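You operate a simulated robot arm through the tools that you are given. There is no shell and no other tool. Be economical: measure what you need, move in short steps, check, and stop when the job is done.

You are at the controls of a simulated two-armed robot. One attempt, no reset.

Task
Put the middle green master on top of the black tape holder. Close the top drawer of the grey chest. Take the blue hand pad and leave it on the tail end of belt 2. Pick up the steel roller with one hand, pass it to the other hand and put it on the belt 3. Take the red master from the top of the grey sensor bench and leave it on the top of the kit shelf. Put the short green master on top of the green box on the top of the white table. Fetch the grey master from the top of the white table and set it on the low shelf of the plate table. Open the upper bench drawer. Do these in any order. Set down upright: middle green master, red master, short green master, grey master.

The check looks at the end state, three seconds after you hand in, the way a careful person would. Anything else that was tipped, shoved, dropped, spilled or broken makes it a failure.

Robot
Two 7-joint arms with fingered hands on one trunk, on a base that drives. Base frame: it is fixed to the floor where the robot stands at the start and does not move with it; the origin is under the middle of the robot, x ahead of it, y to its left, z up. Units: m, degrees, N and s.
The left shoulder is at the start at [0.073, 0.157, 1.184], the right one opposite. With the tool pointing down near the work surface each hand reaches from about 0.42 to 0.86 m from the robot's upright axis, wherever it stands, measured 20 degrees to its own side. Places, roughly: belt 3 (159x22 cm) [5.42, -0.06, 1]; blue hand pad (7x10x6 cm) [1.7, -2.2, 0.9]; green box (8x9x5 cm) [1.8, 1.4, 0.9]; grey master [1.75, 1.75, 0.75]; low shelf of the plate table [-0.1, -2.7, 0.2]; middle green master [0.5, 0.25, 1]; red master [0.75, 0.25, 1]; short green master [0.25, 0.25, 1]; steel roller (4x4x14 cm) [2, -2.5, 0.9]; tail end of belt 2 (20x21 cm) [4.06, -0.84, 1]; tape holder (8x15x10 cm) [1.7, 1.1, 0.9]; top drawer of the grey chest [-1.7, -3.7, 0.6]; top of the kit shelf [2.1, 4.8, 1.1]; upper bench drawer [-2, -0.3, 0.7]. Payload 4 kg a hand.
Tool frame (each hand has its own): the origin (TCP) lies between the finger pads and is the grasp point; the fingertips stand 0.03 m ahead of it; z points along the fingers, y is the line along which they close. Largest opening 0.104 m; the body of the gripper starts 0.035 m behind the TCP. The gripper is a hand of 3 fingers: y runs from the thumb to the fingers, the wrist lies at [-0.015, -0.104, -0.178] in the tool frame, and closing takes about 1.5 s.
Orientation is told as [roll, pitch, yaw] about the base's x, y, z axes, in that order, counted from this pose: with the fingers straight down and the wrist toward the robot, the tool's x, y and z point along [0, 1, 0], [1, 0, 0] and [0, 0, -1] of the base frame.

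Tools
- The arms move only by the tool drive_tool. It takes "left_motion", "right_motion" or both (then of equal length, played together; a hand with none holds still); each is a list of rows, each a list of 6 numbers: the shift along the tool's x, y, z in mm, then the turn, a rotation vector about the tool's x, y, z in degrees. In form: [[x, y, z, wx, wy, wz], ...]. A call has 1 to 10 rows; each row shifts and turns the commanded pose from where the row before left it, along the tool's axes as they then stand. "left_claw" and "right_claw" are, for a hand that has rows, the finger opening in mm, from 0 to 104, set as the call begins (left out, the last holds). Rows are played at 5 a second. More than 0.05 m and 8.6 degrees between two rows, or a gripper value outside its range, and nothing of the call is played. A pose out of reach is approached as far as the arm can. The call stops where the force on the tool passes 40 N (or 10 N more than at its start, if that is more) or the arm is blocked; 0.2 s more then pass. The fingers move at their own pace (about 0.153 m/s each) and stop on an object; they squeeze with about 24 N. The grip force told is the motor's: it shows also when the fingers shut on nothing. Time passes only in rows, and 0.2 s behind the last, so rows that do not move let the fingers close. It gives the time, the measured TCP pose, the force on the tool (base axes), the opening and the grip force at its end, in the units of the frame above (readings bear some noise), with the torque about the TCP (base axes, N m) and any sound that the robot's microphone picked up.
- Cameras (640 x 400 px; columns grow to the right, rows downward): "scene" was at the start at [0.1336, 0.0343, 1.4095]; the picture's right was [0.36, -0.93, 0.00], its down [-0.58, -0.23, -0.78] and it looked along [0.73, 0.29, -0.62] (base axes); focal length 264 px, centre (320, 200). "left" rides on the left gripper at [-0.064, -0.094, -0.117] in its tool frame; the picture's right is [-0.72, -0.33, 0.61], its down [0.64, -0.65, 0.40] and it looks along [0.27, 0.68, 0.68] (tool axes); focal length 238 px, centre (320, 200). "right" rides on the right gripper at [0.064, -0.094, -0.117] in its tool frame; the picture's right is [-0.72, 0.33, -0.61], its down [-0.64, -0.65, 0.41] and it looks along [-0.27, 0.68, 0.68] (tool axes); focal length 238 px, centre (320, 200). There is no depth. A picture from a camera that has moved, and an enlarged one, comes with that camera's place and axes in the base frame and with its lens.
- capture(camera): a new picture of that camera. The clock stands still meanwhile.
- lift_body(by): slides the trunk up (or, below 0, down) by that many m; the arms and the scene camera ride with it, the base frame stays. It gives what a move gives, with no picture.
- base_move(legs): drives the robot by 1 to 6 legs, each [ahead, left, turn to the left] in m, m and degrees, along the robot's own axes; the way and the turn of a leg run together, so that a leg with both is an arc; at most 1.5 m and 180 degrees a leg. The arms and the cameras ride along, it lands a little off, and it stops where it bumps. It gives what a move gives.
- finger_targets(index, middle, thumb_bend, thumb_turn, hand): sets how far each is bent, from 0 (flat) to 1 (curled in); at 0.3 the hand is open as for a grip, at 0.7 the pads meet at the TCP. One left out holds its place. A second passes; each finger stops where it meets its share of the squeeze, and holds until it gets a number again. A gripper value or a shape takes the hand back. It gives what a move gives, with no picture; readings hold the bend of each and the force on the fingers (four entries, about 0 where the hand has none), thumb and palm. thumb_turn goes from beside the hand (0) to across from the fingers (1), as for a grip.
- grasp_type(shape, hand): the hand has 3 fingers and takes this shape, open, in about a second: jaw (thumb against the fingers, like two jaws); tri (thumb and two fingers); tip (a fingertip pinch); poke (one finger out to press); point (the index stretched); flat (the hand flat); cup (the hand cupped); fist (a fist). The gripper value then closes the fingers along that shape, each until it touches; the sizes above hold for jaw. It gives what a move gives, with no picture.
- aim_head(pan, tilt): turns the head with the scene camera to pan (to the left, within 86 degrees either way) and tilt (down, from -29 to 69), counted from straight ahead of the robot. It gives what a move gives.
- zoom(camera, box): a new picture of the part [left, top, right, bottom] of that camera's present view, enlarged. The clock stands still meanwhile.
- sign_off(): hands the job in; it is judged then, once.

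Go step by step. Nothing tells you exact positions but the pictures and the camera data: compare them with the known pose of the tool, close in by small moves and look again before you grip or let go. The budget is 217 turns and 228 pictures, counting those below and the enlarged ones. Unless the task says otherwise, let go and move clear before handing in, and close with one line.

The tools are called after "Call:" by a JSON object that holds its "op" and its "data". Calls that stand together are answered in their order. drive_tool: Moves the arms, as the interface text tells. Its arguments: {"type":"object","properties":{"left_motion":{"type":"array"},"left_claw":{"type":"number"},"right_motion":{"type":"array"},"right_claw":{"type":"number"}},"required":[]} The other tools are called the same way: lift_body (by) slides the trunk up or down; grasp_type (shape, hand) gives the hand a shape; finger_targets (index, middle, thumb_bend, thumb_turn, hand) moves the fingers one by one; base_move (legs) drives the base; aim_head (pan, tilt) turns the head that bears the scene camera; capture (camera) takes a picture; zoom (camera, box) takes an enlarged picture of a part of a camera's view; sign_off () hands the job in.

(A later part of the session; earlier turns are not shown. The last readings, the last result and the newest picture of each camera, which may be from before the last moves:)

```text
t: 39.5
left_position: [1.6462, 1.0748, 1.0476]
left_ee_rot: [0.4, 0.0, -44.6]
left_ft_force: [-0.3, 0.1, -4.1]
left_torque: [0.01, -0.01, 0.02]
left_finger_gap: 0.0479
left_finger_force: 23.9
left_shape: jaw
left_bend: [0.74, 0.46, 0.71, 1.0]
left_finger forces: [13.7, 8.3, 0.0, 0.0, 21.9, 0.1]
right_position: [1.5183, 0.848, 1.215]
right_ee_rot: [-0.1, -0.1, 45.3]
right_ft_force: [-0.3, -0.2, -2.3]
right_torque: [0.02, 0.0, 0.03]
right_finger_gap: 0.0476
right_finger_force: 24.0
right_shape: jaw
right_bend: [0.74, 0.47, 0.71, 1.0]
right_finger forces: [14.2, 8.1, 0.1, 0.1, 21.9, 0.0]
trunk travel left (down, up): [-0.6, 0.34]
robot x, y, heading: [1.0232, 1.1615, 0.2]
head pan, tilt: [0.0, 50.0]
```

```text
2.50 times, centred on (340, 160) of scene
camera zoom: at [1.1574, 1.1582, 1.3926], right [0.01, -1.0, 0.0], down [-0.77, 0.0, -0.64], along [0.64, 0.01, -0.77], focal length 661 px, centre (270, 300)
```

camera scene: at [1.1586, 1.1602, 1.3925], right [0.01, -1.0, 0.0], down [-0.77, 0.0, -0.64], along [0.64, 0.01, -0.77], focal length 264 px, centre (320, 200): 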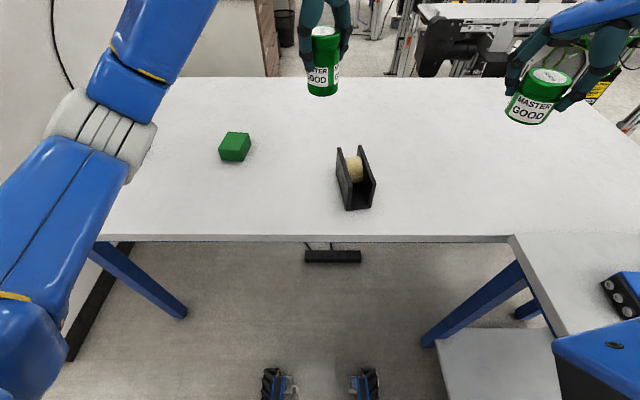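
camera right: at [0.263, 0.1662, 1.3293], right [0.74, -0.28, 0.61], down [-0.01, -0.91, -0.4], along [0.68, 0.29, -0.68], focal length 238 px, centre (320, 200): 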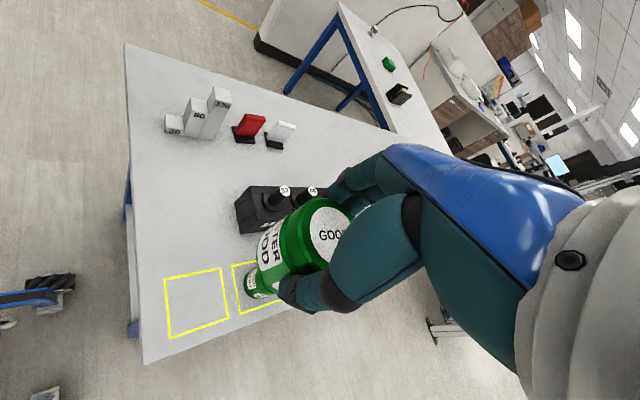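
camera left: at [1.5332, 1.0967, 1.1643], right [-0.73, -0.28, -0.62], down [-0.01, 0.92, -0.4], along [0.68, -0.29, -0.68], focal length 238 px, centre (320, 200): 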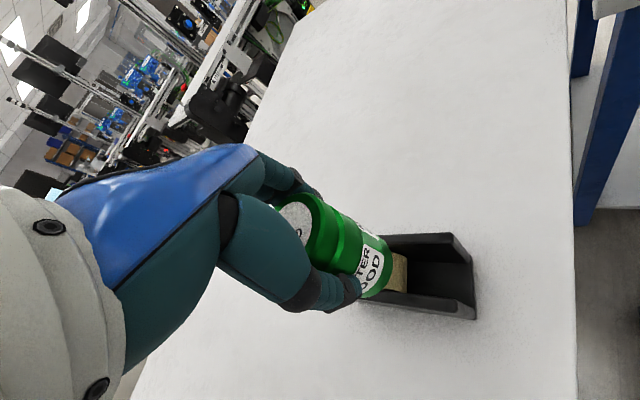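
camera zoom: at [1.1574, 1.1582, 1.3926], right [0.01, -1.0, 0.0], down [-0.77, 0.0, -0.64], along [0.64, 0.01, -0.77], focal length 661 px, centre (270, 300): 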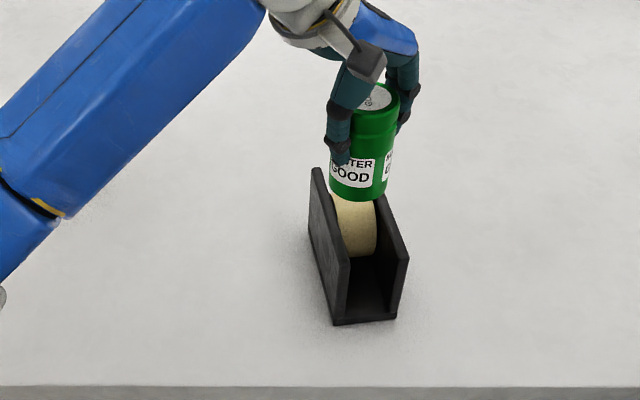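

The master's axis falls on the midline between the two walls in both views. I'm lowering it nearly to contact and reading the force.

Call:
{"op": "drive_tool", "data": {"left_motion": [[0, 0, 18, 0, 0, 0], [0, 0, 10, 0, 0, 0], [0, 0, 5, 0, 0, 0], [0, 0, 0, 0, 0, 0]]}}

Call:
{"op": "zoom", "data": {"camera": "scene", "box": [300, 130, 400, 210]}}

Call:
{"op": "zoom", "data": {"camera": "left", "box": [300, 180, 500, 340]}}

```text
t: 40.5
left_position: [1.6489, 1.0804, 1.0145]
left_ee_rot: [0.3, -0.2, -44.8]
left_ft_force: [0.4, -0.1, -3.0]
left_torque: [0.01, 0.02, 0.0]
left_finger_gap: 0.0479
left_finger_force: 24.5
left_shape: jaw
left_bend: [0.74, 0.46, 0.71, 1.0]
left_finger forces: [13.7, 8.2, 0.0, 0.0, 21.9, 0.0]
right_position: [1.5188, 0.849, 1.2142]
right_ee_rot: [0.0, -0.3, 45.3]
right_ft_force: [0.1, -0.3, -2.4]
right_torque: [0.02, -0.02, -0.01]
right_finger_gap: 0.0475
right_finger_force: 24.7
right_shape: jaw
right_bend: [0.74, 0.47, 0.71, 1.0]
right_finger forces: [14.1, 8.1, 0.0, 0.1, 21.9, 0.0]
trunk travel left (down, up): [-0.6, 0.34]
robot x, y, heading: [1.0269, 1.16, 0.3]
head pan, tilt: [0.0, 50.0]
```

```text
5.00 times, centred on (350, 170) of scene
camera zoom: at [1.1576, 1.1594, 1.3925], right [0.01, -1.0, 0.0], down [-0.77, 0.0, -0.64], along [0.64, 0.01, -0.77], focal length 1322 px, centre (170, 350)
```

zoom: 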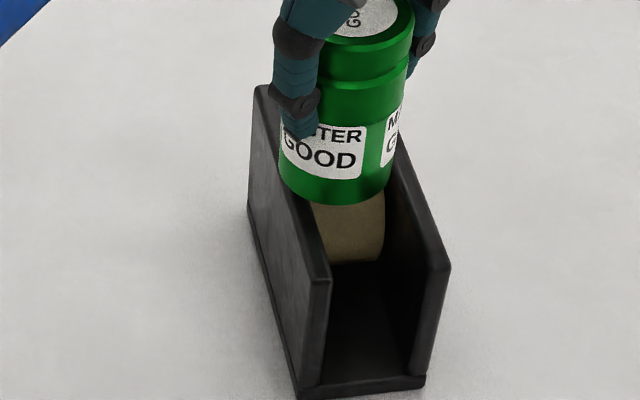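

```text
2.50 times, centred on (400, 260) of left
camera zoom: at [1.5343, 1.0997, 1.1303], right [-0.74, -0.28, -0.62], down [-0.01, 0.92, -0.4], along [0.68, -0.29, -0.68], focal length 596 px, centre (120, 50)
```

zoom: 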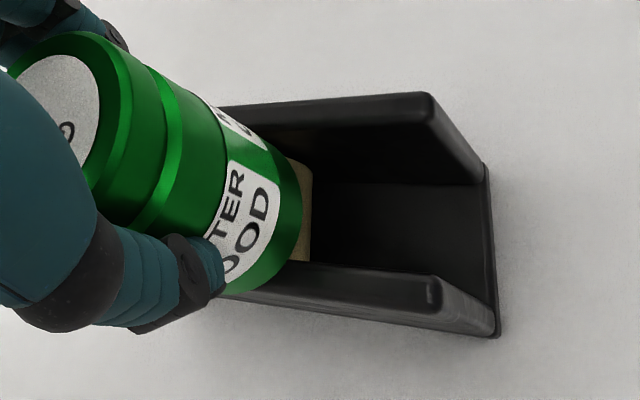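

The master sits about 8 mm too far left and barely covers the right wall. I'm shifting it right and rechecking.

Call:
{"op": "drive_tool", "data": {"left_motion": [[-6, 5.5, 0, 0, 0, 0], [0, 0, 0, 0, 0, 0]]}}

Call:
{"op": "zoom", "data": {"camera": "scene", "box": [320, 140, 380, 188]}}

Call:
{"op": "zoom", "data": {"camera": "left", "box": [300, 180, 500, 340]}}

```text
t: 41.1
left_position: [1.6479, 1.0703, 1.0141]
left_ee_rot: [0.4, -0.1, -44.7]
left_ft_force: [-0.8, 0.5, -2.6]
left_torque: [0.01, 0.06, 0.01]
left_finger_gap: 0.048
left_finger_force: 24.1
left_shape: jaw
left_bend: [0.74, 0.46, 0.71, 1.0]
left_finger forces: [13.6, 8.4, 0.0, 0.0, 22.0, 0.0]
right_position: [1.5185, 0.8479, 1.2143]
right_ee_rot: [-0.1, -0.2, 45.3]
right_ft_force: [0.1, 0.9, -2.7]
right_torque: [0.01, 0.02, 0.02]
right_finger_gap: 0.0478
right_finger_force: 23.7
right_shape: jaw
right_bend: [0.74, 0.47, 0.71, 1.0]
right_finger forces: [14.1, 8.0, 0.0, 0.0, 21.9, 0.1]
trunk travel left (down, up): [-0.6, 0.34]
robot x, y, heading: [1.0223, 1.1591, 0.6]
head pan, tilt: [0.0, 50.0]
```

```text
8.33 times, centred on (350, 164) of scene
camera zoom: at [1.1576, 1.159, 1.3925], right [0.01, -1.0, 0.0], down [-0.77, 0.0, -0.64], along [0.64, 0.01, -0.77], focal length 2202 px, centre (70, 500)
```

zoom: 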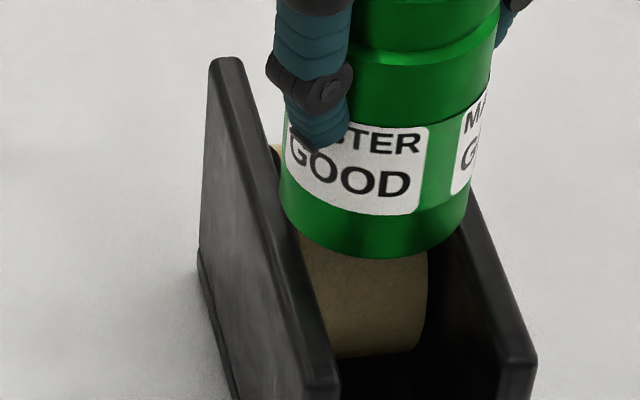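

```text
2.50 times, centred on (400, 260) of left
camera zoom: at [1.5341, 1.0908, 1.1305], right [-0.73, -0.28, -0.62], down [-0.01, 0.92, -0.4], along [0.68, -0.29, -0.68], focal length 596 px, centre (120, 50)
```

zoom: 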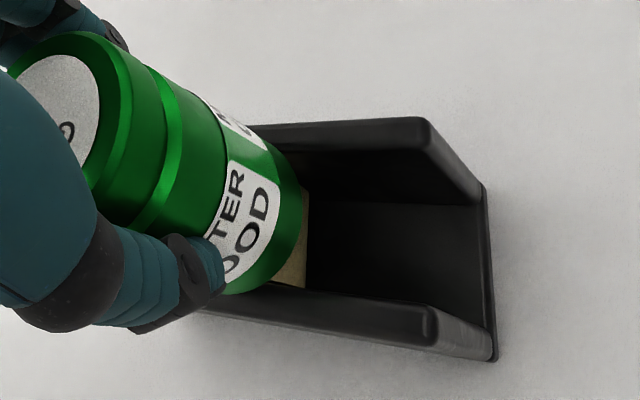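

The master now sits evenly over both wall tops, within about 2 mm. I'm lowering it in tiny steps to contact.

Call:
{"op": "drive_tool", "data": {"left_motion": [[0, 0, 2, 0, 0, 0], [0, 0, 2, 0, 0, 0], [0, 0, 1, 0, 0, 0], [0, 0, 0, 0, 0, 0]]}}

Call:
{"op": "zoom", "data": {"camera": "scene", "box": [320, 140, 380, 188]}}

```text
t: 42.1
left_position: [1.6478, 1.0714, 1.0098]
left_ee_rot: [0.4, 0.0, -44.6]
left_ft_force: [-0.9, 0.1, -3.6]
left_torque: [0.01, 0.0, 0.0]
left_finger_gap: 0.0479
left_finger_force: 24.0
left_shape: jaw
left_bend: [0.74, 0.46, 0.71, 1.0]
left_finger forces: [13.7, 8.3, 0.0, 0.0, 21.9, 0.1]
right_position: [1.5184, 0.8478, 1.2137]
right_ee_rot: [-0.1, -0.3, 45.3]
right_ft_force: [-0.1, 0.9, -3.6]
right_torque: [0.01, -0.01, 0.04]
right_finger_gap: 0.0476
right_finger_force: 23.7
right_shape: jaw
right_bend: [0.74, 0.47, 0.71, 1.0]
right_finger forces: [14.2, 8.0, 0.1, 0.1, 21.9, 0.0]
trunk travel left (down, up): [-0.6, 0.34]
robot x, y, heading: [1.0246, 1.1596, 0.5]
head pan, tilt: [0.0, 50.0]
```

```text
8.33 times, centred on (350, 164) of scene
camera zoom: at [1.1575, 1.1592, 1.3925], right [0.01, -1.0, 0.0], down [-0.77, 0.0, -0.64], along [0.64, 0.01, -0.77], focal length 2202 px, centre (70, 500)
```

zoom: 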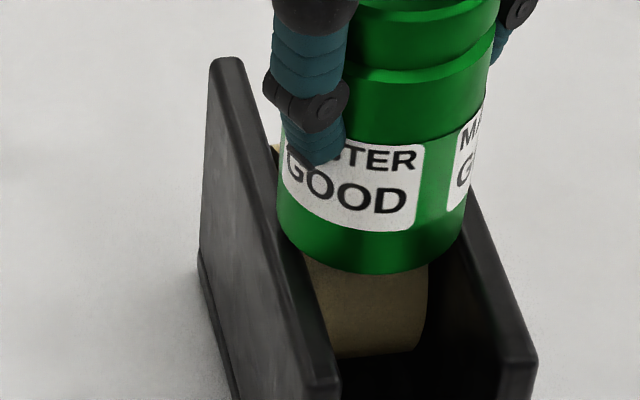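

There's still no contact and the master remains centred. I'll keep going down in small steps.

Call:
{"op": "drive_tool", "data": {"left_motion": [[0, 0, 1.5, 0, 0, 0], [0, 0, 1.5, 0, 0, 0], [0, 0, 1, 0, 0, 0], [0, 0, 0, 0, 0, 0]]}}

Call:
{"op": "zoom", "data": {"camera": "scene", "box": [320, 140, 380, 188]}}

```text
t: 43.1
left_position: [1.6458, 1.0716, 1.0051]
left_ee_rot: [0.3, -0.1, -44.6]
left_ft_force: [-0.7, 1.6, -3.1]
left_torque: [-0.01, -0.02, 0.0]
left_finger_gap: 0.0479
left_finger_force: 24.3
left_shape: jaw
left_bend: [0.74, 0.46, 0.71, 1.0]
left_finger forces: [13.6, 8.3, 0.0, 0.0, 21.9, 0.0]
right_position: [1.5184, 0.8493, 1.2155]
right_ee_rot: [0.0, -0.2, 45.3]
right_ft_force: [0.1, 0.0, -3.3]
right_torque: [-0.03, -0.01, 0.04]
right_finger_gap: 0.0477
right_finger_force: 24.1
right_shape: jaw
right_bend: [0.74, 0.47, 0.71, 1.0]
right_finger forces: [14.1, 8.1, 0.0, 0.0, 21.9, 0.0]
trunk travel left (down, up): [-0.6, 0.34]
robot x, y, heading: [1.0251, 1.1602, 0.2]
head pan, tilt: [0.0, 50.0]
```

```text
8.33 times, centred on (350, 164) of scene
camera zoom: at [1.1574, 1.1592, 1.3926], right [0.01, -1.0, 0.0], down [-0.77, 0.0, -0.64], along [0.64, 0.01, -0.77], focal length 2202 px, centre (70, 500)
```

zoom: 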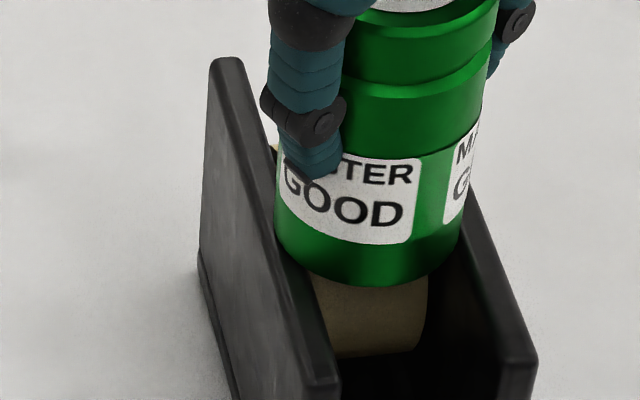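

Call:
{"op": "drive_tool", "data": {"left_motion": [[-1.5, 1.5, 1.5, 0, 0, 0], [0, 0, 1.5, 0, 0, 0], [0, 0, 1.5, 0, 0, 0], [0, 0, 0, 0, 0, 0]]}}

Call:
{"op": "zoom", "data": {"camera": "scene", "box": [320, 140, 380, 188]}}

Call:
{"op": "zoom", "data": {"camera": "left", "box": [300, 180, 500, 340]}}

```text
t: 44.1
left_position: [1.6442, 1.0692, 1.005]
left_ee_rot: [0.5, -0.5, -44.7]
left_ft_force: [3.8, 0.8, 18.5]
left_torque: [0.04, -0.12, 0.07]
left_finger_gap: 0.0486
left_finger_force: 23.8
left_shape: jaw
left_bend: [0.74, 0.46, 0.71, 1.0]
left_finger forces: [15.3, 10.6, 0.1, 0.0, 24.1, 0.0]
right_position: [1.5159, 0.8485, 1.2155]
right_ee_rot: [-0.3, -0.4, 45.3]
right_ft_force: [-0.7, 0.0, -3.0]
right_torque: [0.03, -0.01, 0.01]
right_finger_gap: 0.0478
right_finger_force: 24.5
right_shape: jaw
right_bend: [0.74, 0.47, 0.71, 1.0]
right_finger forces: [14.2, 8.1, 0.1, 0.0, 21.9, 0.0]
trunk travel left (down, up): [-0.6, 0.34]
robot x, y, heading: [1.0296, 1.1621, 0.3]
head pan, tilt: [0.0, 50.0]
```

```text
8.33 times, centred on (350, 164) of scene
camera zoom: at [1.1539, 1.1605, 1.3932], right [0.01, -1.0, 0.0], down [-0.77, 0.0, -0.64], along [0.64, 0.0, -0.77], focal length 2202 px, centre (70, 500)
```

zoom: 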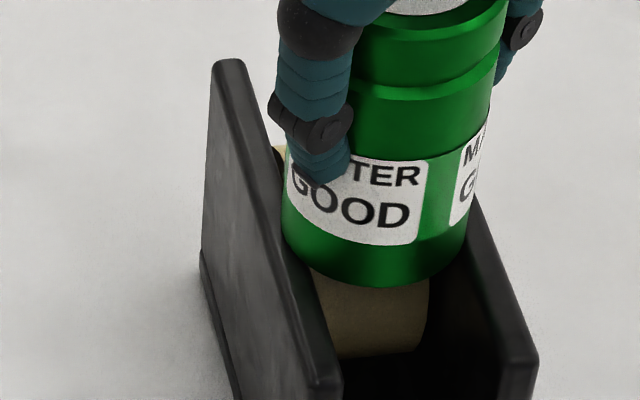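

```text
2.50 times, centred on (400, 260) of left
camera zoom: at [1.5303, 1.0903, 1.1185], right [-0.73, -0.28, -0.62], down [-0.01, 0.91, -0.41], along [0.68, -0.29, -0.67], focal length 596 px, centre (120, 50)
```

zoom: 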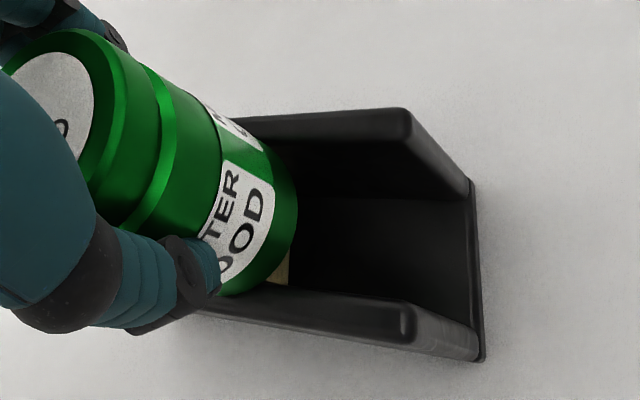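

It's in contact at 18 N and centred. I'll ease the press off a little and then open the hand.

Call:
{"op": "drive_tool", "data": {"left_motion": [[0, 0, -2, 0, 0, 0], [0, 0, 0, 0, 0, 0]]}}

Call:
{"op": "drive_tool", "data": {"left_motion": [[0, 0, 0, 0, 0, 0], [0, 0, 0, 0, 0, 0], [0, 0, 0, 0, 0, 0], [0, 0, 0, 0, 0, 0], [0, 0, 0, 0, 0, 0], [0, 0, 0, 0, 0, 0], [0, 0, 0, 0, 0, 0]], "left_claw": 104}}

Call:
{"op": "zoom", "data": {"camera": "scene", "box": [320, 140, 380, 188]}}

Call:
{"op": "zoom", "data": {"camera": "left", "box": [260, 180, 500, 340]}}

```text
t: 44.7
left_position: [1.6451, 1.0693, 1.0045]
left_ee_rot: [0.4, -0.3, -44.7]
left_ft_force: [3.3, 0.3, 14.0]
left_torque: [-0.02, -0.15, 0.05]
left_finger_gap: 0.0483
left_finger_force: 23.4
left_shape: jaw
left_bend: [0.74, 0.46, 0.71, 1.0]
left_finger forces: [15.7, 10.5, 0.0, 0.1, 24.0, 0.1]
right_position: [1.5179, 0.8491, 1.2146]
right_ee_rot: [-0.2, -0.3, 45.3]
right_ft_force: [0.2, -0.6, -2.6]
right_torque: [-0.05, 0.0, -0.01]
right_finger_gap: 0.0479
right_finger_force: 23.7
right_shape: jaw
right_bend: [0.74, 0.47, 0.71, 1.0]
right_finger forces: [14.1, 8.1, 0.1, 0.0, 21.9, 0.0]
trunk travel left (down, up): [-0.6, 0.34]
robot x, y, heading: [1.0244, 1.1634, 0.2]
head pan, tilt: [0.0, 50.0]
```

```text
t: 46.3
left_position: [1.6457, 1.0686, 1.0027]
left_ee_rot: [0.3, -0.1, -44.6]
left_ft_force: [-0.1, -0.2, -0.5]
left_torque: [-0.01, 0.02, 0.05]
left_finger_gap: 0.1035
left_finger_force: 0.1
left_shape: jaw
left_bend: [0.3, 0.3, 0.3, 0.98]
left_finger forces: [0.0, 0.0, 0.0, 0.1, 0.1, 0.0]
right_position: [1.5174, 0.8493, 1.2143]
right_ee_rot: [-0.1, -0.2, 45.3]
right_ft_force: [0.0, -0.2, -2.9]
right_torque: [0.0, -0.02, 0.01]
right_finger_gap: 0.0476
right_finger_force: 23.7
right_shape: jaw
right_bend: [0.74, 0.47, 0.71, 1.0]
right_finger forces: [14.1, 8.1, 0.0, 0.0, 21.8, 0.1]
trunk travel left (down, up): [-0.6, 0.34]
robot x, y, heading: [1.0223, 1.161, 0.1]
head pan, tilt: [0.0, 50.0]
```

```text
8.33 times, centred on (350, 164) of scene
camera zoom: at [1.1568, 1.1594, 1.3926], right [0.01, -1.0, 0.0], down [-0.77, 0.0, -0.64], along [0.64, 0.01, -0.77], focal length 2202 px, centre (70, 500)
```

zoom: 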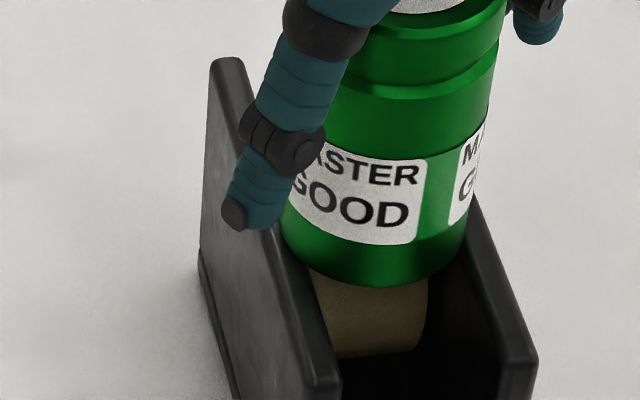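

```text
2.50 times, centred on (380, 260) of left
camera zoom: at [1.5319, 1.0899, 1.1185], right [-0.73, -0.28, -0.62], down [-0.01, 0.92, -0.4], along [0.68, -0.29, -0.68], focal length 596 px, centre (170, 50)
```

zoom: 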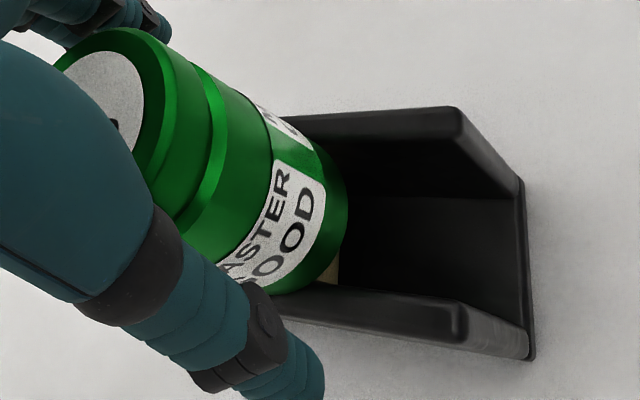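

Middle green stands on the holder by itself. I'm raising the left hand straight up and clear.

Call:
{"op": "drive_tool", "data": {"left_motion": [[0, 0, -15, 0, 0, 0], [0, 0, -25, 0, 0, 0], [0, 0, -40, 0, 0, 0], [0, 0, -40, 0, 0, 0], [0, 0, -40, 0, 0, 0], [0, 0, -40, 0, 0, 0], [0, 0, 0, 0, 0, 0]]}}

Call:
{"op": "capture", "data": {"camera": "scene"}}

```text
t: 47.9
left_position: [1.6438, 1.069, 1.2042]
left_ee_rot: [0.3, -0.1, -44.7]
left_ft_force: [0.2, -0.5, -0.1]
left_torque: [0.0, -0.01, -0.01]
left_finger_gap: 0.1036
left_finger_force: 0.1
left_shape: jaw
left_bend: [0.3, 0.3, 0.3, 0.98]
left_finger forces: [0.0, 0.0, 0.0, 0.0, 0.1, 0.0]
right_position: [1.5186, 0.8489, 1.2149]
right_ee_rot: [0.0, -0.1, 45.3]
right_ft_force: [0.7, -0.1, -3.0]
right_torque: [-0.02, 0.02, -0.01]
right_finger_gap: 0.0476
right_finger_force: 24.1
right_shape: jaw
right_bend: [0.74, 0.47, 0.71, 1.0]
right_finger forces: [14.1, 8.0, 0.0, 0.0, 21.8, 0.0]
trunk travel left (down, up): [-0.6, 0.34]
robot x, y, heading: [1.0245, 1.1597, 0.3]
head pan, tilt: [0.0, 50.0]
```

```text
186 pictures are left
camera scene: at [1.157, 1.1589, 1.3926], right [0.01, -1.0, 0.0], down [-0.77, 0.0, -0.64], along [0.64, 0.01, -0.77], focal length 264 px, centre (320, 200)
```

scene: 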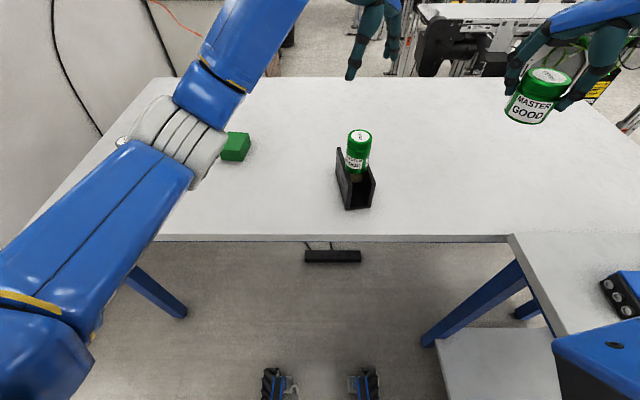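

I'm moving the left hand aside, then shifting the base so that the right hand can reach the green box near [1.80, 1.425].

Call:
{"op": "drive_tool", "data": {"left_motion": [[20, -40, 0, 0, 0, 0], [20, -40, 0, 0, 0, 0], [20, -40, 0, 0, 0, 0], [20, -40, 0, 0, 0, 0], [20, -40, 0, 0, 0, 0], [20, -40, 0, 0, 0, 0], [20, -40, 0, 0, 0, 0]]}}

Call:
{"op": "base_move", "data": {"legs": [[0, 0.36, 0], [0.08, 0, 0]]}}

Call:
{"op": "capture", "data": {"camera": "scene"}}

Call:
{"op": "capture", "data": {"camera": "right"}}

```text
t: 49.5
left_position: [1.5434, 1.3671, 1.2003]
left_ee_rot: [0.4, -0.3, -44.8]
left_ft_force: [-0.3, 0.0, -0.3]
left_torque: [0.04, 0.0, 0.0]
left_finger_gap: 0.104
left_finger_force: 0.1
left_shape: jaw
left_bend: [0.3, 0.3, 0.3, 0.98]
left_finger forces: [0.0, 0.0, 0.1, 0.0, 0.0, 0.0]
right_position: [1.5165, 0.8514, 1.2158]
right_ee_rot: [-0.4, -0.2, 45.3]
right_ft_force: [0.5, 0.4, -1.9]
right_torque: [0.0, 0.02, 0.03]
right_finger_gap: 0.0478
right_finger_force: 24.1
right_shape: jaw
right_bend: [0.74, 0.47, 0.71, 1.0]
right_finger forces: [14.1, 8.0, 0.1, 0.0, 21.9, 0.0]
trunk travel left (down, up): [-0.6, 0.34]
robot x, y, heading: [1.0242, 1.1645, 0.2]
head pan, tilt: [0.0, 50.0]
```

```text
t: 52.5
left_position: [1.6164, 1.7264, 1.2022]
left_ee_rot: [0.5, -0.3, -44.5]
left_ft_force: [-0.1, 0.3, 0.0]
left_torque: [0.06, -0.01, 0.01]
left_finger_gap: 0.1036
left_finger_force: 0.1
left_shape: jaw
left_bend: [0.3, 0.3, 0.3, 0.98]
left_finger forces: [0.1, 0.0, 0.1, 0.0, 0.2, 0.0]
right_position: [1.5907, 1.2097, 1.2169]
right_ee_rot: [-0.2, -0.5, 45.6]
right_ft_force: [-0.4, 0.4, -3.2]
right_torque: [0.01, -0.01, 0.03]
right_finger_gap: 0.0476
right_finger_force: 24.0
right_shape: jaw
right_bend: [0.74, 0.47, 0.71, 1.0]
right_finger forces: [14.0, 8.1, 0.1, 0.1, 21.9, 0.0]
trunk travel left (down, up): [-0.6, 0.34]
robot x, y, heading: [1.1002, 1.524, 0.6]
head pan, tilt: [0.0, 50.0]
```

```text
185 pictures are left
camera scene: at [1.2256, 1.5202, 1.3936], right [0.01, -1.0, 0.0], down [-0.76, 0.0, -0.65], along [0.65, 0.01, -0.76], focal length 264 px, centre (320, 200)
```

scene: 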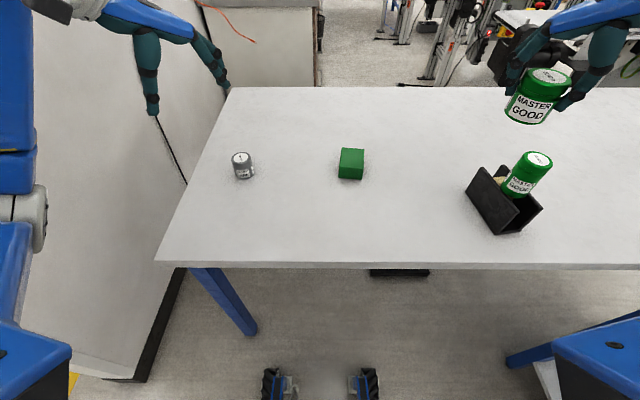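

```text
184 pictures are left
camera right: at [1.4783, 1.1874, 1.3323], right [0.74, -0.27, 0.62], down [0.0, -0.91, -0.41], along [0.68, 0.3, -0.67], focal length 238 px, centre (320, 200)
```

right: 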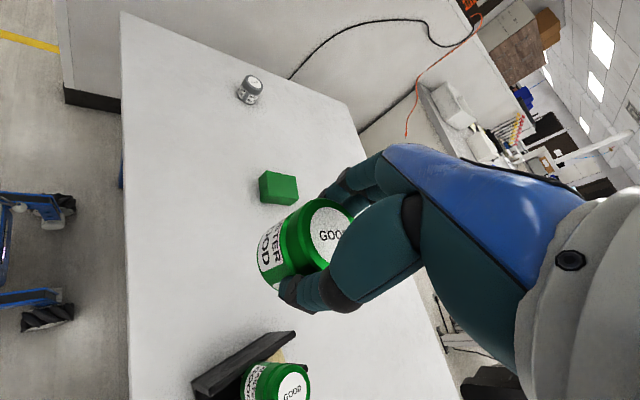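

The green box top is near [1.81, 1.43], and the grey master stands upright at about [1.80, 1.75]. I'm bringing short green over the box.

Call:
{"op": "drive_tool", "data": {"right_motion": [[0, 44.3, 0, 0, 0, 0], [0, 44.3, 0, 0, 0, 0], [0, 44.3, 0, 0, 0, 0], [0, 44.3, 0, 0, 0, 0], [0, 44.3, 0, 0, 0, 0], [0, 44.3, 0, 0, 0, 0], [0, 44.3, 0, 0, 0, 0], [0, 0, 45, 0, 0, 0], [0, 0, 45, 0, 0, 0], [0, 0, 45, 0, 0, 0]]}}

Call:
{"op": "drive_tool", "data": {"right_motion": [[0, 0, 45, 0, 0, 0], [0, 0, 45, 0, 0, 0], [0, 0, 0, 0, 0, 0]]}}

Call:
{"op": "capture", "data": {"camera": "right"}}

Call:
{"op": "zoom", "data": {"camera": "scene", "box": [280, 80, 440, 200]}}

```text
t: 54.6
left_position: [1.6206, 1.7308, 1.1986]
left_ee_rot: [0.2, -0.2, -44.5]
left_ft_force: [0.2, -0.2, -0.5]
left_torque: [0.0, -0.01, 0.01]
left_finger_gap: 0.1037
left_finger_force: 0.0
left_shape: jaw
left_bend: [0.3, 0.3, 0.3, 0.98]
left_finger forces: [0.0, 0.0, 0.1, 0.0, 0.1, 0.1]
right_position: [1.8147, 1.4359, 1.0754]
right_ee_rot: [-0.2, -0.3, 45.5]
right_ft_force: [0.3, -0.7, -3.3]
right_torque: [0.04, 0.02, 0.0]
right_finger_gap: 0.0476
right_finger_force: 23.8
right_shape: jaw
right_bend: [0.74, 0.47, 0.71, 1.0]
right_finger forces: [14.2, 8.1, 0.0, 0.0, 21.8, 0.0]
trunk travel left (down, up): [-0.6, 0.34]
robot x, y, heading: [1.0984, 1.5163, 0.4]
head pan, tilt: [0.0, 50.0]
```

```text
t: 55.5
left_position: [1.6193, 1.7296, 1.1991]
left_ee_rot: [0.3, -0.1, -44.5]
left_ft_force: [0.2, -0.3, 0.9]
left_torque: [-0.01, -0.01, 0.01]
left_finger_gap: 0.1035
left_finger_force: 0.1
left_shape: jaw
left_bend: [0.3, 0.3, 0.3, 0.98]
left_finger forces: [0.1, 0.0, 0.0, 0.1, 0.1, 0.1]
right_position: [1.8144, 1.4335, 0.9867]
right_ee_rot: [-0.2, -0.2, 45.6]
right_ft_force: [1.1, -0.3, -2.3]
right_torque: [0.0, -0.01, 0.0]
right_finger_gap: 0.0476
right_finger_force: 23.9
right_shape: jaw
right_bend: [0.74, 0.47, 0.71, 1.0]
right_finger forces: [14.2, 8.2, 0.1, 0.1, 21.8, 0.1]
trunk travel left (down, up): [-0.6, 0.34]
robot x, y, heading: [1.1002, 1.5234, 0.5]
head pan, tilt: [0.0, 50.0]
```

```text
183 pictures are left
camera right: at [1.7016, 1.4115, 1.1039], right [0.74, -0.27, 0.62], down [0.0, -0.92, -0.4], along [0.68, 0.3, -0.67], focal length 238 px, centre (320, 200)
```

right: 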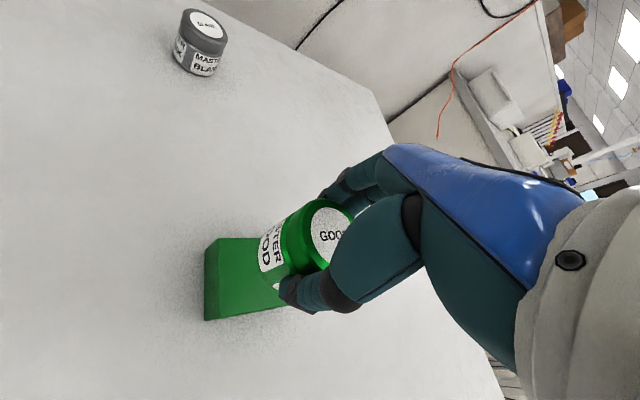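

```text
3.33 times, centred on (360, 140) of scene
camera zoom: at [1.2338, 1.525, 1.3927], right [0.01, -1.0, 0.0], down [-0.77, -0.01, -0.64], along [0.64, 0.01, -0.77], focal length 881 px, centre (187, 400)
```

zoom: 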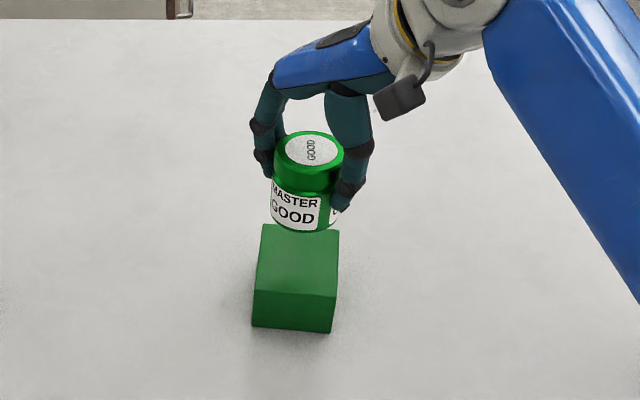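

Short green will land about 9 mm too far forward. I'm shifting it back, then lowering.

Call:
{"op": "drive_tool", "data": {"right_motion": [[6.4, -6.3, 10, 0, 0, 0], [0, 0, 15, 0, 0, 0], [0, 0, 10, 0, 0, 0], [0, 0, 5, 0, 0, 0], [0, 0, 0, 0, 0, 0]]}}

Call:
{"op": "zoom", "data": {"camera": "scene", "box": [310, 110, 390, 170]}}

```text
t: 56.6
left_position: [1.6202, 1.7304, 1.1996]
left_ee_rot: [0.2, -0.2, -44.5]
left_ft_force: [0.2, -0.8, 0.3]
left_torque: [0.02, -0.02, 0.0]
left_finger_gap: 0.1037
left_finger_force: 0.0
left_shape: jaw
left_bend: [0.3, 0.3, 0.3, 0.98]
left_finger forces: [0.0, 0.0, 0.0, 0.1, 0.1, 0.1]
right_position: [1.8044, 1.4356, 0.9501]
right_ee_rot: [-0.1, -0.2, 45.5]
right_ft_force: [0.6, 0.3, -2.4]
right_torque: [0.02, 0.0, 0.0]
right_finger_gap: 0.0478
right_finger_force: 23.7
right_shape: jaw
right_bend: [0.74, 0.47, 0.71, 1.0]
right_finger forces: [14.3, 8.2, 0.0, 0.1, 21.7, 0.1]
trunk travel left (down, up): [-0.6, 0.34]
robot x, y, heading: [1.0996, 1.5226, 0.5]
head pan, tilt: [0.0, 50.0]
```

```text
6.67 times, centred on (350, 140) of scene
camera zoom: at [1.2343, 1.5255, 1.3926], right [0.01, -1.0, 0.0], down [-0.77, -0.01, -0.64], along [0.64, 0.01, -0.77], focal length 1762 px, centre (120, 600)
```

zoom: 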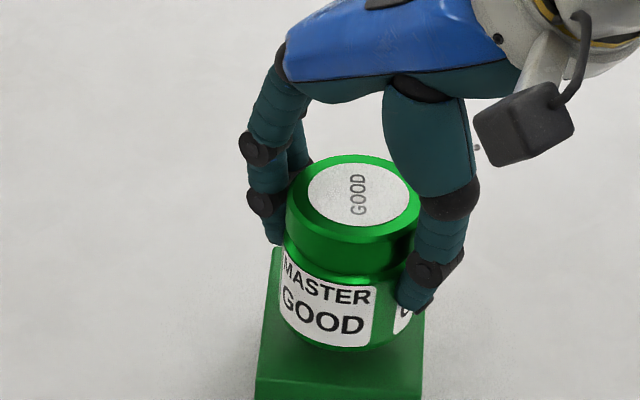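

Call:
{"op": "drive_tool", "data": {"right_motion": [[0, 0, 3, 0, 0, 0], [0, 0, 3, 0, 0, 0], [0, 0, 2, 0, 0, 0], [0, 0, 0, 0, 0, 0]]}}

```text
t: 57.6
left_position: [1.621, 1.7309, 1.199]
left_ee_rot: [0.3, -0.3, -44.6]
left_ft_force: [0.1, 0.4, 0.0]
left_torque: [0.02, -0.05, 0.03]
left_finger_gap: 0.1037
left_finger_force: 0.1
left_shape: jaw
left_bend: [0.3, 0.3, 0.3, 0.98]
left_finger forces: [0.1, 0.0, 0.0, 0.1, 0.0, 0.0]
right_position: [1.8055, 1.4365, 0.9435]
right_ee_rot: [-0.3, -0.2, 45.6]
right_ft_force: [0.8, 0.0, -2.4]
right_torque: [-0.02, -0.03, 0.0]
right_finger_gap: 0.0477
right_finger_force: 23.8
right_shape: jaw
right_bend: [0.74, 0.47, 0.71, 1.0]
right_finger forces: [14.2, 8.2, 0.0, 0.0, 21.7, 0.0]
trunk travel left (down, up): [-0.6, 0.34]
robot x, y, heading: [1.1005, 1.5242, 0.2]
head pan, tilt: [0.0, 50.0]
```

The force hasn't changed, so I'll keep lowering gently.

Call:
{"op": "drive_tool", "data": {"right_motion": [[0, 0, 2, 0, 0, 0], [0, 0, 2, 0, 0, 0], [0, 0, 2, 0, 0, 0], [0, 0, 0, 0, 0, 0]]}}

Call:
{"op": "zoom", "data": {"camera": "scene", "box": [310, 110, 390, 170]}}

```text
t: 58.6
left_position: [1.6221, 1.7302, 1.1988]
left_ee_rot: [0.2, -0.2, -44.5]
left_ft_force: [0.2, 0.5, -0.2]
left_torque: [0.0, 0.01, 0.02]
left_finger_gap: 0.1039
left_finger_force: 0.0
left_shape: jaw
left_bend: [0.3, 0.3, 0.3, 0.98]
left_finger forces: [0.0, 0.1, 0.0, 0.0, 0.1, 0.1]
right_position: [1.8062, 1.4356, 0.9364]
right_ee_rot: [-0.3, -0.2, 45.4]
right_ft_force: [0.0, -0.3, -2.8]
right_torque: [-0.01, -0.02, 0.01]
right_finger_gap: 0.0476
right_finger_force: 24.1
right_shape: jaw
right_bend: [0.74, 0.47, 0.71, 1.0]
right_finger forces: [14.2, 8.2, 0.1, 0.0, 21.7, 0.0]
trunk travel left (down, up): [-0.6, 0.34]
robot x, y, heading: [1.1025, 1.5219, 0.4]
head pan, tilt: [0.0, 50.0]
```

```text
6.67 times, centred on (350, 140) of scene
camera zoom: at [1.2343, 1.5255, 1.3926], right [0.01, -1.0, 0.0], down [-0.77, -0.01, -0.64], along [0.64, 0.01, -0.77], focal length 1762 px, centre (120, 600)
```

zoom: 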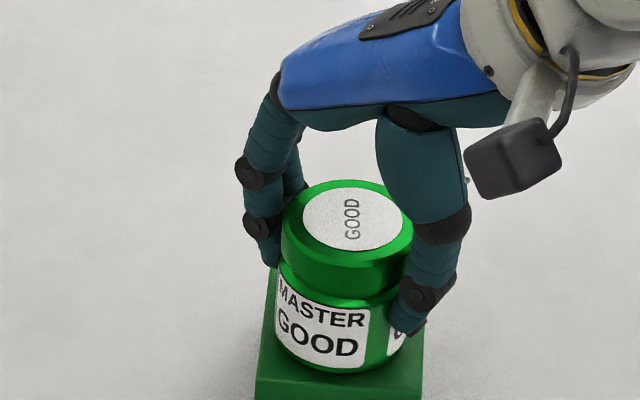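

The master is drifting toward the box's front edge, so I'm nudging it 6 mm forward and continuing down.

Call:
{"op": "drive_tool", "data": {"right_motion": [[-4.3, 4.2, 0, 0, 0, 0], [0, 0, 2, 0, 0, 0], [0, 0, 2, 0, 0, 0], [0, 0, 0, 0, 0, 0]]}}

Call:
{"op": "drive_tool", "data": {"right_motion": [[0, 0, 1.5, 0, 0, 0], [0, 0, 1.5, 0, 0, 0], [0, 0, 0, 0, 0, 0]]}}

Call:
{"op": "zoom", "data": {"camera": "scene", "box": [310, 110, 390, 170]}}

```text
t: 59.6
left_position: [1.6212, 1.7315, 1.1992]
left_ee_rot: [0.1, -0.3, -44.5]
left_ft_force: [-0.7, 0.2, -0.7]
left_torque: [0.0, -0.03, 0.0]
left_finger_gap: 0.104
left_finger_force: 0.1
left_shape: jaw
left_bend: [0.3, 0.3, 0.3, 0.98]
left_finger forces: [0.0, 0.1, 0.1, 0.1, 0.0, 0.1]
right_position: [1.8103, 1.4359, 0.9318]
right_ee_rot: [-0.2, -0.2, 45.5]
right_ft_force: [0.1, -0.5, -3.0]
right_torque: [-0.03, 0.04, 0.03]
right_finger_gap: 0.0475
right_finger_force: 24.6
right_shape: jaw
right_bend: [0.74, 0.47, 0.71, 1.0]
right_finger forces: [14.2, 8.2, 0.1, 0.1, 21.8, 0.1]
trunk travel left (down, up): [-0.6, 0.34]
robot x, y, heading: [1.1016, 1.5237, 0.2]
head pan, tilt: [0.0, 50.0]
```

```text
t: 60.5
left_position: [1.6197, 1.7306, 1.1999]
left_ee_rot: [0.2, -0.3, -44.5]
left_ft_force: [0.0, 0.4, 0.4]
left_torque: [-0.01, 0.02, 0.01]
left_finger_gap: 0.1037
left_finger_force: 0.0
left_shape: jaw
left_bend: [0.3, 0.3, 0.3, 0.98]
left_finger forces: [0.0, 0.1, 0.0, 0.0, 0.1, 0.0]
right_position: [1.8107, 1.4373, 0.9302]
right_ee_rot: [-0.3, -0.3, 45.5]
right_ft_force: [0.2, -0.6, 6.1]
right_torque: [0.01, -0.04, 0.01]
right_finger_gap: 0.0481
right_finger_force: 23.8
right_shape: jaw
right_bend: [0.74, 0.47, 0.71, 1.0]
right_finger forces: [14.6, 8.4, 0.0, 0.0, 22.7, 0.0]
trunk travel left (down, up): [-0.6, 0.34]
robot x, y, heading: [1.1044, 1.5248, 0.4]
head pan, tilt: [0.0, 50.0]
```

```text
6.67 times, centred on (350, 140) of scene
camera zoom: at [1.2325, 1.5256, 1.3929], right [0.01, -1.0, 0.0], down [-0.77, -0.01, -0.64], along [0.64, 0.01, -0.77], focal length 1762 px, centre (120, 600)
```

zoom: 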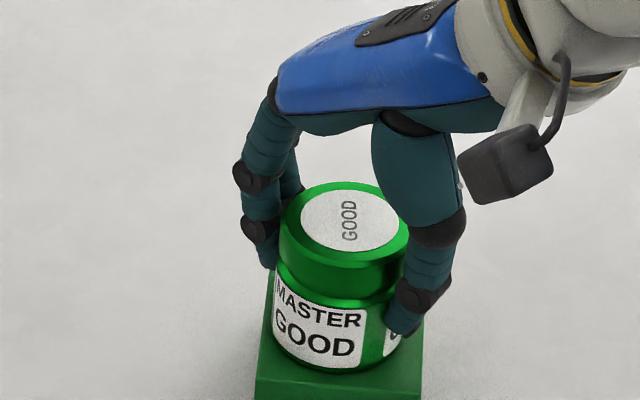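

It's in contact at about 9 N and centred on the box. I'm releasing, rising, and checking.

Call:
{"op": "drive_tool", "data": {"right_motion": [[0, 0, -0.5, 0, 0, 0], [0, 0, 0, 0, 0, 0], [0, 0, 0, 0, 0, 0], [0, 0, 0, 0, 0, 0], [0, 0, 0, 0, 0, 0], [0, 0, 0, 0, 0, 0], [0, 0, 0, 0, 0, 0]], "right_claw": 104}}

Call:
{"op": "drive_tool", "data": {"right_motion": [[0, 0, -15, 0, 0, 0], [0, 0, -25, 0, 0, 0], [0, 0, -40, 0, 0, 0], [0, 0, -40, 0, 0, 0], [0, 0, -40, 0, 0, 0], [0, 0, -40, 0, 0, 0], [0, 0, -40, 0, 0, 0], [0, 0, -40, 0, 0, 0], [0, 0, 0, 0, 0, 0]]}}

Call:
{"op": "capture", "data": {"camera": "scene"}}

Call:
{"op": "capture", "data": {"camera": "left"}}

```text
t: 62.0
left_position: [1.62, 1.7302, 1.2]
left_ee_rot: [0.3, -0.2, -44.5]
left_ft_force: [-0.2, 0.1, 0.4]
left_torque: [0.02, 0.02, 0.04]
left_finger_gap: 0.1035
left_finger_force: 0.1
left_shape: jaw
left_bend: [0.3, 0.3, 0.3, 0.98]
left_finger forces: [0.0, 0.0, 0.0, 0.1, 0.0, 0.0]
right_position: [1.8097, 1.4366, 0.9297]
right_ee_rot: [-0.2, -0.2, 45.5]
right_ft_force: [-0.9, -0.6, -0.7]
right_torque: [0.0, -0.04, -0.03]
right_finger_gap: 0.1035
right_finger_force: 0.0
right_shape: jaw
right_bend: [0.3, 0.3, 0.3, 0.98]
right_finger forces: [0.0, 0.0, 0.0, 0.0, 0.0, 0.0]
trunk travel left (down, up): [-0.6, 0.34]
robot x, y, heading: [1.1032, 1.5206, 0.5]
head pan, tilt: [0.0, 50.0]
```

```text
t: 64.0
left_position: [1.62, 1.7306, 1.198]
left_ee_rot: [0.1, -0.1, -44.5]
left_ft_force: [0.6, 0.4, -0.2]
left_torque: [-0.01, -0.01, 0.01]
left_finger_gap: 0.1038
left_finger_force: 0.1
left_shape: jaw
left_bend: [0.3, 0.3, 0.3, 0.98]
left_finger forces: [0.0, 0.0, 0.0, 0.0, 0.1, 0.1]
right_position: [1.8103, 1.4319, 1.2113]
right_ee_rot: [-0.2, -0.2, 45.5]
right_ft_force: [0.2, 0.7, -0.2]
right_torque: [0.01, -0.03, 0.0]
right_finger_gap: 0.1035
right_finger_force: 0.1
right_shape: jaw
right_bend: [0.3, 0.3, 0.3, 0.98]
right_finger forces: [0.0, 0.0, 0.1, 0.0, 0.0, 0.0]
trunk travel left (down, up): [-0.6, 0.34]
robot x, y, heading: [1.0994, 1.5241, 0.6]
head pan, tilt: [0.0, 50.0]
```

```text
178 pictures are left
camera scene: at [1.2341, 1.5259, 1.3926], right [0.01, -1.0, 0.0], down [-0.77, -0.01, -0.64], along [0.64, 0.01, -0.77], focal length 264 px, centre (320, 200)
```

scene: 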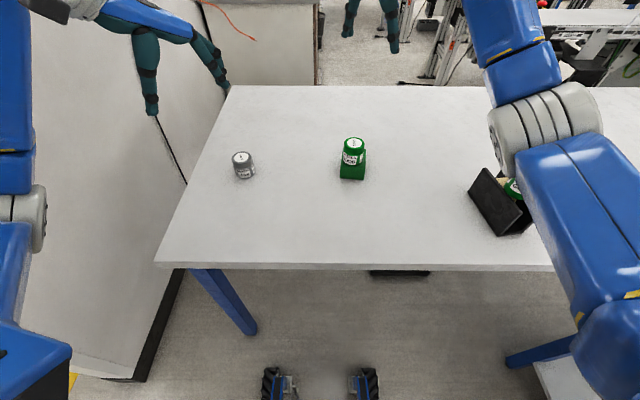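

```text
177 pictures are left
camera left: at [1.5066, 1.7511, 1.3146], right [-0.73, -0.28, -0.62], down [-0.01, 0.91, -0.4], along [0.68, -0.29, -0.67], focal length 238 px, centre (320, 200)
```

left: 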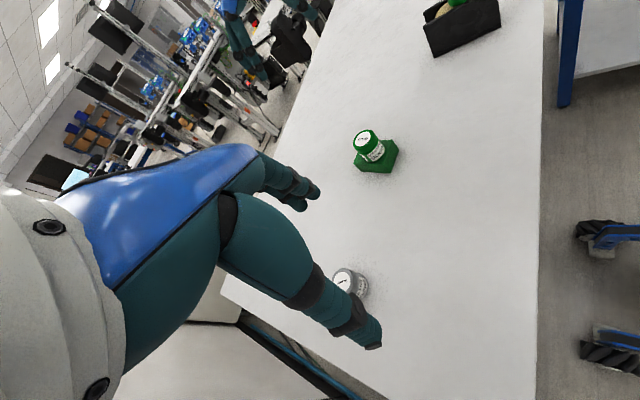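

Short green stands on the green box. Grey's top triangulates to about [1.78, 1.745, 0.92], so I'm bringing the left hand over it.

Call:
{"op": "drive_tool", "data": {"left_motion": [[30.7, 25.9, 0, 0, 0, 0], [30.7, 25.9, 0, 0, 0, 0], [30.7, 25.9, 0, 0, 0, 0], [30.7, 25.9, 0, 0, 0, 0], [0, 0, 42, 0, 0, 0], [0, 0, 42, 0, 0, 0], [0, 0, 42, 0, 0, 0], [0, 0, 42, 0, 0, 0], [0, 0, 0, 0, 0, 0]]}}

Call:
{"op": "capture", "data": {"camera": "left"}}

Call:
{"op": "zoom", "data": {"camera": "scene", "box": [180, 80, 340, 200]}}

```text
t: 66.0
left_position: [1.7788, 1.7452, 1.0288]
left_ee_rot: [0.3, -0.3, -44.6]
left_ft_force: [0.2, 0.6, 0.3]
left_torque: [0.01, 0.0, 0.0]
left_finger_gap: 0.1035
left_finger_force: 0.1
left_shape: jaw
left_bend: [0.3, 0.3, 0.3, 0.98]
left_finger forces: [0.0, 0.0, 0.0, 0.0, 0.1, 0.1]
right_position: [1.8085, 1.4325, 1.212]
right_ee_rot: [-0.3, -0.2, 45.5]
right_ft_force: [0.1, 1.1, -0.3]
right_torque: [0.03, -0.01, -0.02]
right_finger_gap: 0.1034
right_finger_force: 0.0
right_shape: jaw
right_bend: [0.3, 0.3, 0.3, 0.98]
right_finger forces: [0.0, 0.0, 0.0, 0.0, 0.0, 0.0]
trunk travel left (down, up): [-0.6, 0.34]
robot x, y, heading: [1.1038, 1.52, 0.6]
head pan, tilt: [0.0, 50.0]
```

```text
176 pictures are left
camera left: at [1.6652, 1.7651, 1.1438], right [-0.73, -0.28, -0.62], down [-0.01, 0.91, -0.4], along [0.68, -0.29, -0.67], focal length 238 px, centre (320, 200)
```

left: 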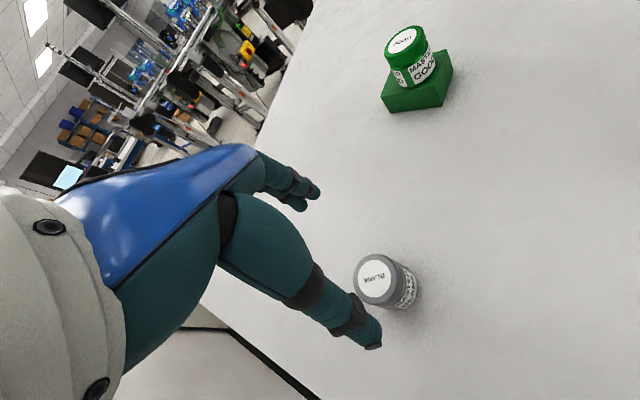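

```text
3.33 times, centred on (260, 140) of scene
camera zoom: at [1.2339, 1.5256, 1.3927], right [0.01, -1.0, 0.0], down [-0.77, -0.01, -0.64], along [0.64, 0.01, -0.77], focal length 881 px, centre (520, 400)
```

zoom: 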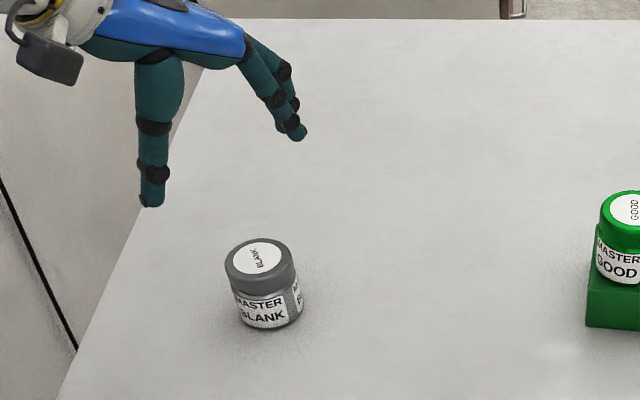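

Refined, grey is at about [1.787, 1.750] with its top at 0.91. I'm descending around it.

Call:
{"op": "drive_tool", "data": {"left_motion": [[8, 3, 30, 0, 0, 0], [0, 0, 40, 0, 0, 0], [0, 0, 40, 0, 0, 0], [0, 0, 29, 0, 0, 0], [0, 0, 0, 0, 0, 0]]}}

Call:
{"op": "capture", "data": {"camera": "left"}}

Call:
{"op": "zoom", "data": {"camera": "scene", "box": [180, 80, 340, 200]}}

```text
t: 67.2
left_position: [1.7885, 1.7472, 0.8941]
left_ee_rot: [0.4, -0.2, -44.6]
left_ft_force: [0.4, 1.0, 0.1]
left_torque: [0.01, 0.0, 0.0]
left_finger_gap: 0.1038
left_finger_force: 0.0
left_shape: jaw
left_bend: [0.3, 0.3, 0.3, 0.98]
left_finger forces: [0.0, 0.0, 0.0, 0.1, 0.0, 0.1]
right_position: [1.8093, 1.433, 1.2117]
right_ee_rot: [-0.2, -0.2, 45.4]
right_ft_force: [-0.2, -0.1, 0.3]
right_torque: [-0.02, 0.0, -0.01]
right_finger_gap: 0.1037
right_finger_force: 0.1
right_shape: jaw
right_bend: [0.3, 0.3, 0.3, 0.98]
right_finger forces: [0.1, 0.0, 0.1, 0.0, 0.1, 0.0]
trunk travel left (down, up): [-0.6, 0.34]
robot x, y, heading: [1.1022, 1.5223, 0.2]
head pan, tilt: [0.0, 50.0]
```

```text
174 pictures are left
camera left: at [1.6753, 1.7677, 1.0095], right [-0.73, -0.28, -0.62], down [-0.01, 0.91, -0.4], along [0.68, -0.29, -0.67], focal length 238 px, centre (320, 200)
```

left: 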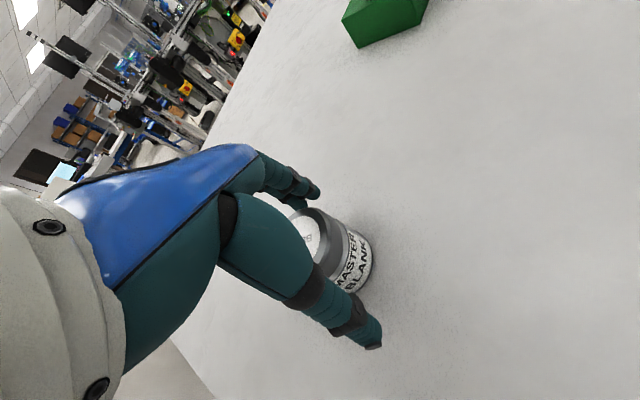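

```text
3.33 times, centred on (260, 140) of scene
camera zoom: at [1.234, 1.5255, 1.3927], right [0.01, -1.0, 0.0], down [-0.77, -0.01, -0.64], along [0.64, 0.01, -0.77], focal length 881 px, centre (520, 400)
```

zoom: 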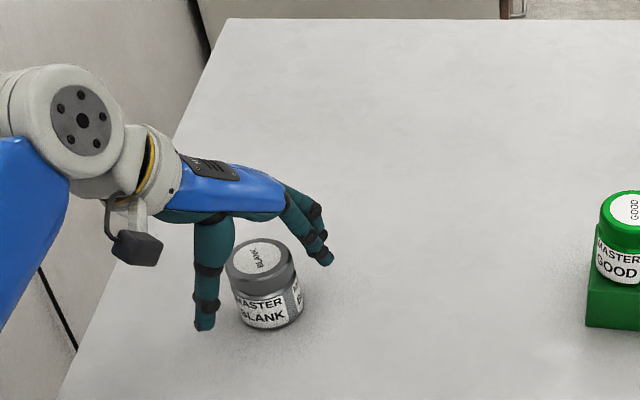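

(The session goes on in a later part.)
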